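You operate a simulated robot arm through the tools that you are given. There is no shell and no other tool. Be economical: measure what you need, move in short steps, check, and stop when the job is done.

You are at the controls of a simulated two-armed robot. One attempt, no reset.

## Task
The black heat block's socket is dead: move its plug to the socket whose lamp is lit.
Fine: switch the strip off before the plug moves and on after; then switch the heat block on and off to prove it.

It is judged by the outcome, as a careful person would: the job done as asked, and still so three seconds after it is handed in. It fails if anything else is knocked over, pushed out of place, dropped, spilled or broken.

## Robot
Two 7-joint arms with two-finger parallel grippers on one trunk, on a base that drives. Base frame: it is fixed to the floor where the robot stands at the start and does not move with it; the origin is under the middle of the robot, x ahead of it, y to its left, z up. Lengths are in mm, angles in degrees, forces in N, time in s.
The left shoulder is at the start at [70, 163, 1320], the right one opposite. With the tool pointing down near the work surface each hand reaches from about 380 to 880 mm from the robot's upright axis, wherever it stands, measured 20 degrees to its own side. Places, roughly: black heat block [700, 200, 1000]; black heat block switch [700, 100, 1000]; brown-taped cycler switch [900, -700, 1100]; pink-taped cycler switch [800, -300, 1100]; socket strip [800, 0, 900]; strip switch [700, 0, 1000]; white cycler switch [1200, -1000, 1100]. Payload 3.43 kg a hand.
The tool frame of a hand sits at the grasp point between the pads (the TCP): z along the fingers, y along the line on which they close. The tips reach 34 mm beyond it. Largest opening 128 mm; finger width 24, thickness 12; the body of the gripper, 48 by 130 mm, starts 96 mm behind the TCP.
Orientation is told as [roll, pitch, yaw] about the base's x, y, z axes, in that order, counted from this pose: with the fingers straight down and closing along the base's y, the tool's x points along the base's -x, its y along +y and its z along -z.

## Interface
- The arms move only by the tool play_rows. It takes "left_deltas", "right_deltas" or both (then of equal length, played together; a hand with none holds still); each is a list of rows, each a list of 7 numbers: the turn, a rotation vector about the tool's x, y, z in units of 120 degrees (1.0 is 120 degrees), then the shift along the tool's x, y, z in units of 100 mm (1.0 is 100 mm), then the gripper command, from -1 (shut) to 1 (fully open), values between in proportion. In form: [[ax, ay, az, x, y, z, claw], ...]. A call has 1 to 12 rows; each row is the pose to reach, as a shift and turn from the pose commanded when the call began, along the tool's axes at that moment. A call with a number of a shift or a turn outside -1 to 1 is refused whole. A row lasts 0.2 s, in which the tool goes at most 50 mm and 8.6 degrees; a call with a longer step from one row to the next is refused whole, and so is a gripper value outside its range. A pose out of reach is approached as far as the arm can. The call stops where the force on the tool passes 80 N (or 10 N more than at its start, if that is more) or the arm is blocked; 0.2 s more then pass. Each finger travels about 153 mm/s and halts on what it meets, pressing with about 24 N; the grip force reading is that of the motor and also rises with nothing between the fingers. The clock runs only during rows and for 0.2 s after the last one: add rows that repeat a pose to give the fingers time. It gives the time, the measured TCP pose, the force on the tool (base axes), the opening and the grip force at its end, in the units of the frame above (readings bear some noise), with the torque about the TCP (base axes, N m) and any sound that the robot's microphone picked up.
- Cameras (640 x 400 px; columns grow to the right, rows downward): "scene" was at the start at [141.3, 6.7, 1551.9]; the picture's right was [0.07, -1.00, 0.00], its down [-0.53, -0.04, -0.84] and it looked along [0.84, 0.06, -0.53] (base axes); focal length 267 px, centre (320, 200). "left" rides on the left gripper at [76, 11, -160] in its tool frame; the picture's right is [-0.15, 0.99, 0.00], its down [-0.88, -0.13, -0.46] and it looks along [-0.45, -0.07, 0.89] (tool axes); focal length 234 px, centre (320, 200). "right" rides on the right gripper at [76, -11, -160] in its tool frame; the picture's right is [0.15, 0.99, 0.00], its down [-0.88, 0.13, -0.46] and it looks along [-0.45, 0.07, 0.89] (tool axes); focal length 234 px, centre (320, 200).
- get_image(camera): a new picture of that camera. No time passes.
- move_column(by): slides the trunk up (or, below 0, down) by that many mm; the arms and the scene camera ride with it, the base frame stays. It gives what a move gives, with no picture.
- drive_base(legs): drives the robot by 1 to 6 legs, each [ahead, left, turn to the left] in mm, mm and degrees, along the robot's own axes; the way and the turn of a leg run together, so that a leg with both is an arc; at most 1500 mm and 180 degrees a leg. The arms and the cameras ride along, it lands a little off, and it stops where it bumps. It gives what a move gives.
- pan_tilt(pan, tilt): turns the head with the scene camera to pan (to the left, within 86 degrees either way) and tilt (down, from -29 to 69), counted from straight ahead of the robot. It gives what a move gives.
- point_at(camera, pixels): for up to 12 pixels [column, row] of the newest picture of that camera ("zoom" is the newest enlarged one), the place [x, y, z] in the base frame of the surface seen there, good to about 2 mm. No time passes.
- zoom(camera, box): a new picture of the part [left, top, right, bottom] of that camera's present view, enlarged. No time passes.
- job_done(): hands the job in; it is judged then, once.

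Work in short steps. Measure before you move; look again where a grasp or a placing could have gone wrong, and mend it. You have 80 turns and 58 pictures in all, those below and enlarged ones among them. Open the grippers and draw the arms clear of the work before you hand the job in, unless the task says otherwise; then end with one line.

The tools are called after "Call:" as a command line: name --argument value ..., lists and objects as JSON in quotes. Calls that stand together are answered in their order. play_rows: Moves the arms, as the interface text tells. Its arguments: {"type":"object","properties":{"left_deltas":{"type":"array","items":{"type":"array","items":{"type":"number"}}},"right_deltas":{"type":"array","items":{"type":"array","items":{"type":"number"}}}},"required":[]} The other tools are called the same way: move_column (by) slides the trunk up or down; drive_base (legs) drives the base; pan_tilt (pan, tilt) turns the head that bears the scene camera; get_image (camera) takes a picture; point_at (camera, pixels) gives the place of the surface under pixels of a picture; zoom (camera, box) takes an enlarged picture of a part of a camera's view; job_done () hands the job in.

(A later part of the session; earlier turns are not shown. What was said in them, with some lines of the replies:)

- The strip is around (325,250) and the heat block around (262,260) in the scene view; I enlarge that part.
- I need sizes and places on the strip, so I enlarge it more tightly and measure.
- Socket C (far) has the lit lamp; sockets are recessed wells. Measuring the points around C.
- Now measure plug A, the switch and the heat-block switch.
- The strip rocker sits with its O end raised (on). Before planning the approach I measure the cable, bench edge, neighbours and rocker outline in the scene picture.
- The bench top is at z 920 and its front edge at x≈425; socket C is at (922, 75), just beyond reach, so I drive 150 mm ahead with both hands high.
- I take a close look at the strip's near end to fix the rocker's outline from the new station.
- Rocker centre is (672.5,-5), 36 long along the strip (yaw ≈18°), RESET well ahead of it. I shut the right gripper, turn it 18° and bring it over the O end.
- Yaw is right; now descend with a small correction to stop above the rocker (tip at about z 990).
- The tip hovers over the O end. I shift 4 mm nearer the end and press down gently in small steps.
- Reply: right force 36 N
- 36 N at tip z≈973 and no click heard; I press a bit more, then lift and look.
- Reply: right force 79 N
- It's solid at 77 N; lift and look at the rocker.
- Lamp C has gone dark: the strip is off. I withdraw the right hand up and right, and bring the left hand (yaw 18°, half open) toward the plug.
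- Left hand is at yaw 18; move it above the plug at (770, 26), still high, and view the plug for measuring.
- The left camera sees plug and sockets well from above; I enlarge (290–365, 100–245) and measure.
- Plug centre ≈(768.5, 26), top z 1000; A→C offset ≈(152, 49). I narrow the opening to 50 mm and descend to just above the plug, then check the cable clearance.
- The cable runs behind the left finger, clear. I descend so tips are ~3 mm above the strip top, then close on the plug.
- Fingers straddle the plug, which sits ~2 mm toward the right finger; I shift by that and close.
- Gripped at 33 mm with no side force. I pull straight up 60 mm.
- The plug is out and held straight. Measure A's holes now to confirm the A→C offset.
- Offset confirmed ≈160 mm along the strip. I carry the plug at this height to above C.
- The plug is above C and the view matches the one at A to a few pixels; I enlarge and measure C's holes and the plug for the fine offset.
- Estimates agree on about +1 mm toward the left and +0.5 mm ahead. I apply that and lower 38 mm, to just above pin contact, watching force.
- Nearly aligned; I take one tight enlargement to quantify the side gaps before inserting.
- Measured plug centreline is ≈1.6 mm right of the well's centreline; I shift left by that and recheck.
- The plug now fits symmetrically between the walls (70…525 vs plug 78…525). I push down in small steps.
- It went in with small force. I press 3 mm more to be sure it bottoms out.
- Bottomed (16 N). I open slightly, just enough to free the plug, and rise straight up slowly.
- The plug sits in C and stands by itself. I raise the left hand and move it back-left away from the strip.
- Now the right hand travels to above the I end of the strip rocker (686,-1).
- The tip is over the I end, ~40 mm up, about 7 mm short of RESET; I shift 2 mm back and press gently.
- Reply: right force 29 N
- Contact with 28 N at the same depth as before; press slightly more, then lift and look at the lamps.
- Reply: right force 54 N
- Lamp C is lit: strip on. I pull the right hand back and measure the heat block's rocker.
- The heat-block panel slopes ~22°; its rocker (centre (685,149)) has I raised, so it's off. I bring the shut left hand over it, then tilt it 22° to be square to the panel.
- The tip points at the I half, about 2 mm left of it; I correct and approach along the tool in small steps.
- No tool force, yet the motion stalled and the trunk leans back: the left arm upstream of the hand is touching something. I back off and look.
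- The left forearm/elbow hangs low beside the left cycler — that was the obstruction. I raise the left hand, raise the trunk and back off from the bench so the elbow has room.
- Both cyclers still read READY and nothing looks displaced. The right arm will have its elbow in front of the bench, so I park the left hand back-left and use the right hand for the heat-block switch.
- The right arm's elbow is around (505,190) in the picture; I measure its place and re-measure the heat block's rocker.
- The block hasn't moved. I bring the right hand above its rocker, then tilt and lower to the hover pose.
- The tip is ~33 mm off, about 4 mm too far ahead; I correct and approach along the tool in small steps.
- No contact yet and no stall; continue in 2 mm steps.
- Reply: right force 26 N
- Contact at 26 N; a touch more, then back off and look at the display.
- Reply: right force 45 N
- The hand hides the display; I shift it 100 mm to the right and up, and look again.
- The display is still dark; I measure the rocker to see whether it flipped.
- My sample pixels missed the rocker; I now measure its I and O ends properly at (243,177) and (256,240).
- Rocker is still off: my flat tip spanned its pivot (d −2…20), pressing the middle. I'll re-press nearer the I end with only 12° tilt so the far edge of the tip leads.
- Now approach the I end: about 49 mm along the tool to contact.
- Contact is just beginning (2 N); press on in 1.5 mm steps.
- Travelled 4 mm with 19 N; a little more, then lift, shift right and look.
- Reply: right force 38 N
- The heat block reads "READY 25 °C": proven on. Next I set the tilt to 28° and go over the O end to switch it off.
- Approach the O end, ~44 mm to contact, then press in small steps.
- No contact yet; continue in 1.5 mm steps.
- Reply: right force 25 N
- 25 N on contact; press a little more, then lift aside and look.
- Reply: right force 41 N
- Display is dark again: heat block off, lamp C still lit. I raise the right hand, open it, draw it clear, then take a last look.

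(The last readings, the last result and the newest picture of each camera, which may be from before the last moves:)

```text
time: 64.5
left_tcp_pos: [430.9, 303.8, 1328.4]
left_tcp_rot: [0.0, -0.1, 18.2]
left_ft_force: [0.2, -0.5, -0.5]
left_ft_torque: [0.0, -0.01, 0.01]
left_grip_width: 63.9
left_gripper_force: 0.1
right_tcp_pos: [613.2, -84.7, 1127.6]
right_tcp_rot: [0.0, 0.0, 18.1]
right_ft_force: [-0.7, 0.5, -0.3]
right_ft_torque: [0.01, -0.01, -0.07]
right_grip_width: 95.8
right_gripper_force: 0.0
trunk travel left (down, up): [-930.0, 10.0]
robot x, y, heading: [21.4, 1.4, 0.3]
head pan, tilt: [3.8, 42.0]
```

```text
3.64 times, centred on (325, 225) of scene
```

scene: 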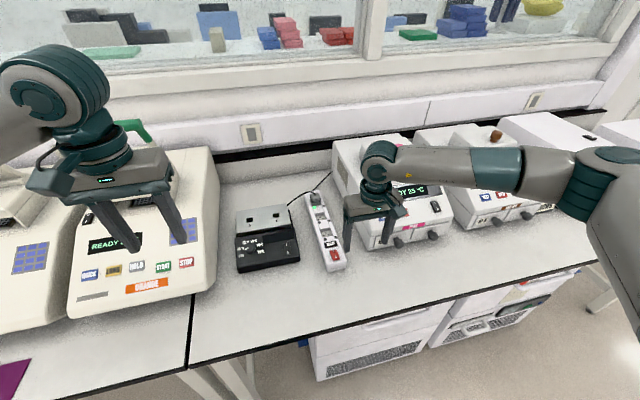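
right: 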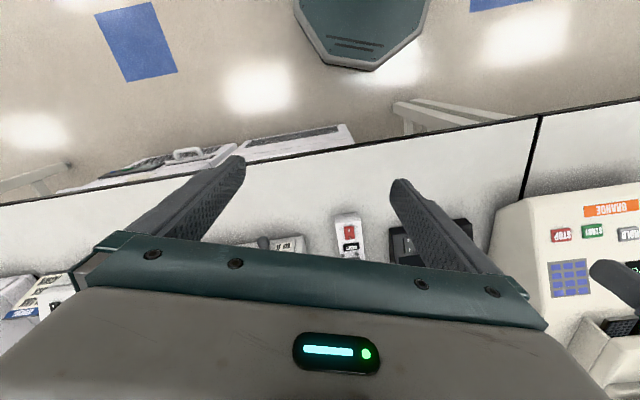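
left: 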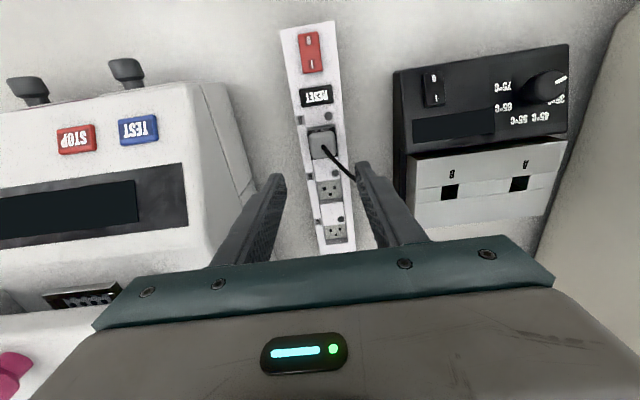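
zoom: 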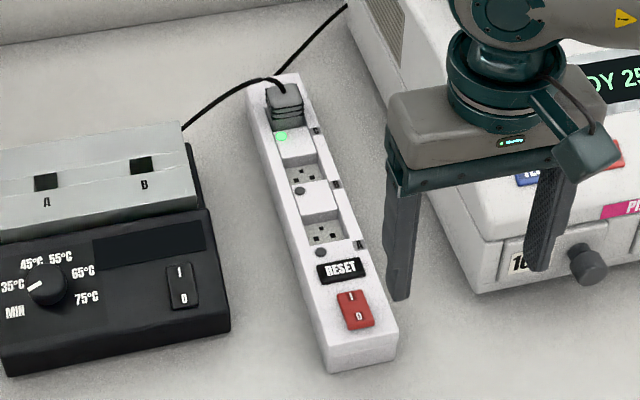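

All is as wanted: plug in C, lamp lit, block off. Draw the right hand well back and up, then hand in.

Call:
play_rows --right_deltas '[[0, 0, 0, 0.1, 0, -0.3, 0.5], [0, 0, 0, 0.3, 0, -0.6, 0.5], [0, 0, 0, 0.6, 0, -0.9, 0.5], [0, 0, 0, 0.95, -0.2, -1.0, 0.5], [0, 0, 0, 0.95, -0.2, -1.0, 0.5]]'

Call:
get_image --camera "scene"

```text
time: 65.7
left_tcp_pos: [431.5, 304.2, 1329.4]
left_tcp_rot: [-0.1, 0.0, 18.2]
left_ft_force: [0.0, -0.9, 0.3]
left_ft_torque: [0.0, -0.02, -0.03]
left_grip_width: 64.0
left_gripper_force: 0.1
right_tcp_pos: [530.9, -132.9, 1227.0]
right_tcp_rot: [0.0, 0.1, 18.1]
right_ft_force: [0.0, 0.1, 0.2]
right_ft_torque: [-0.01, -0.01, 0.01]
right_grip_width: 95.9
right_gripper_force: 0.1
trunk travel left (down, up): [-930.0, 10.0]
robot x, y, heading: [21.9, 0.3, -0.1]
head pan, tilt: [3.8, 42.0]
```

```text
8 pictures are left
```

scene: 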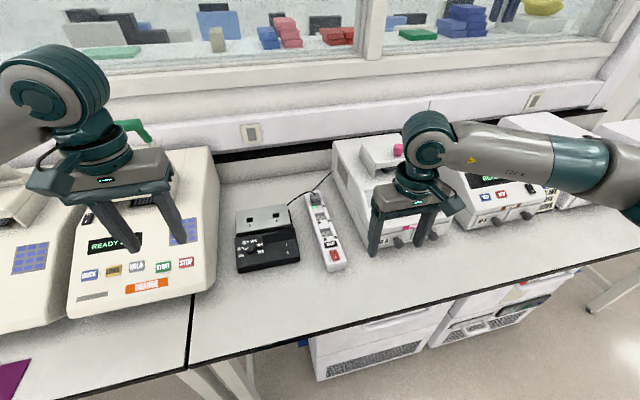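

The brown-taped cycler's display at (490,180) looks dim here; I check it before handing in.

Call:
zoom --camera "scene" --box '[430, 130, 570, 240]'

```text
3.64 times, centred on (500, 185) of scene
```

zoom: 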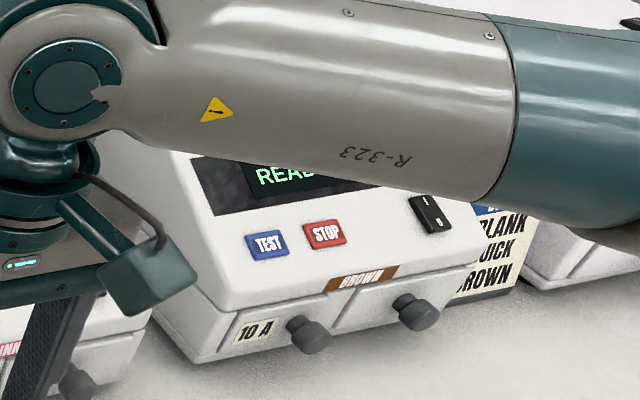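

It still reads READY and is only hidden by the arm. Handing in.

Call:
job_done

```text
The job is handed in.
```

The heat block's plug is now in socket C, the one with the lit lamp. I switched the strip off before moving the plug and back on after. The heat block came on ("READY 25 °C") and is now off. The left arm briefly touched something by the left cycler, probably the cycler itself; I saw nothing moved, and its display still shows READY.
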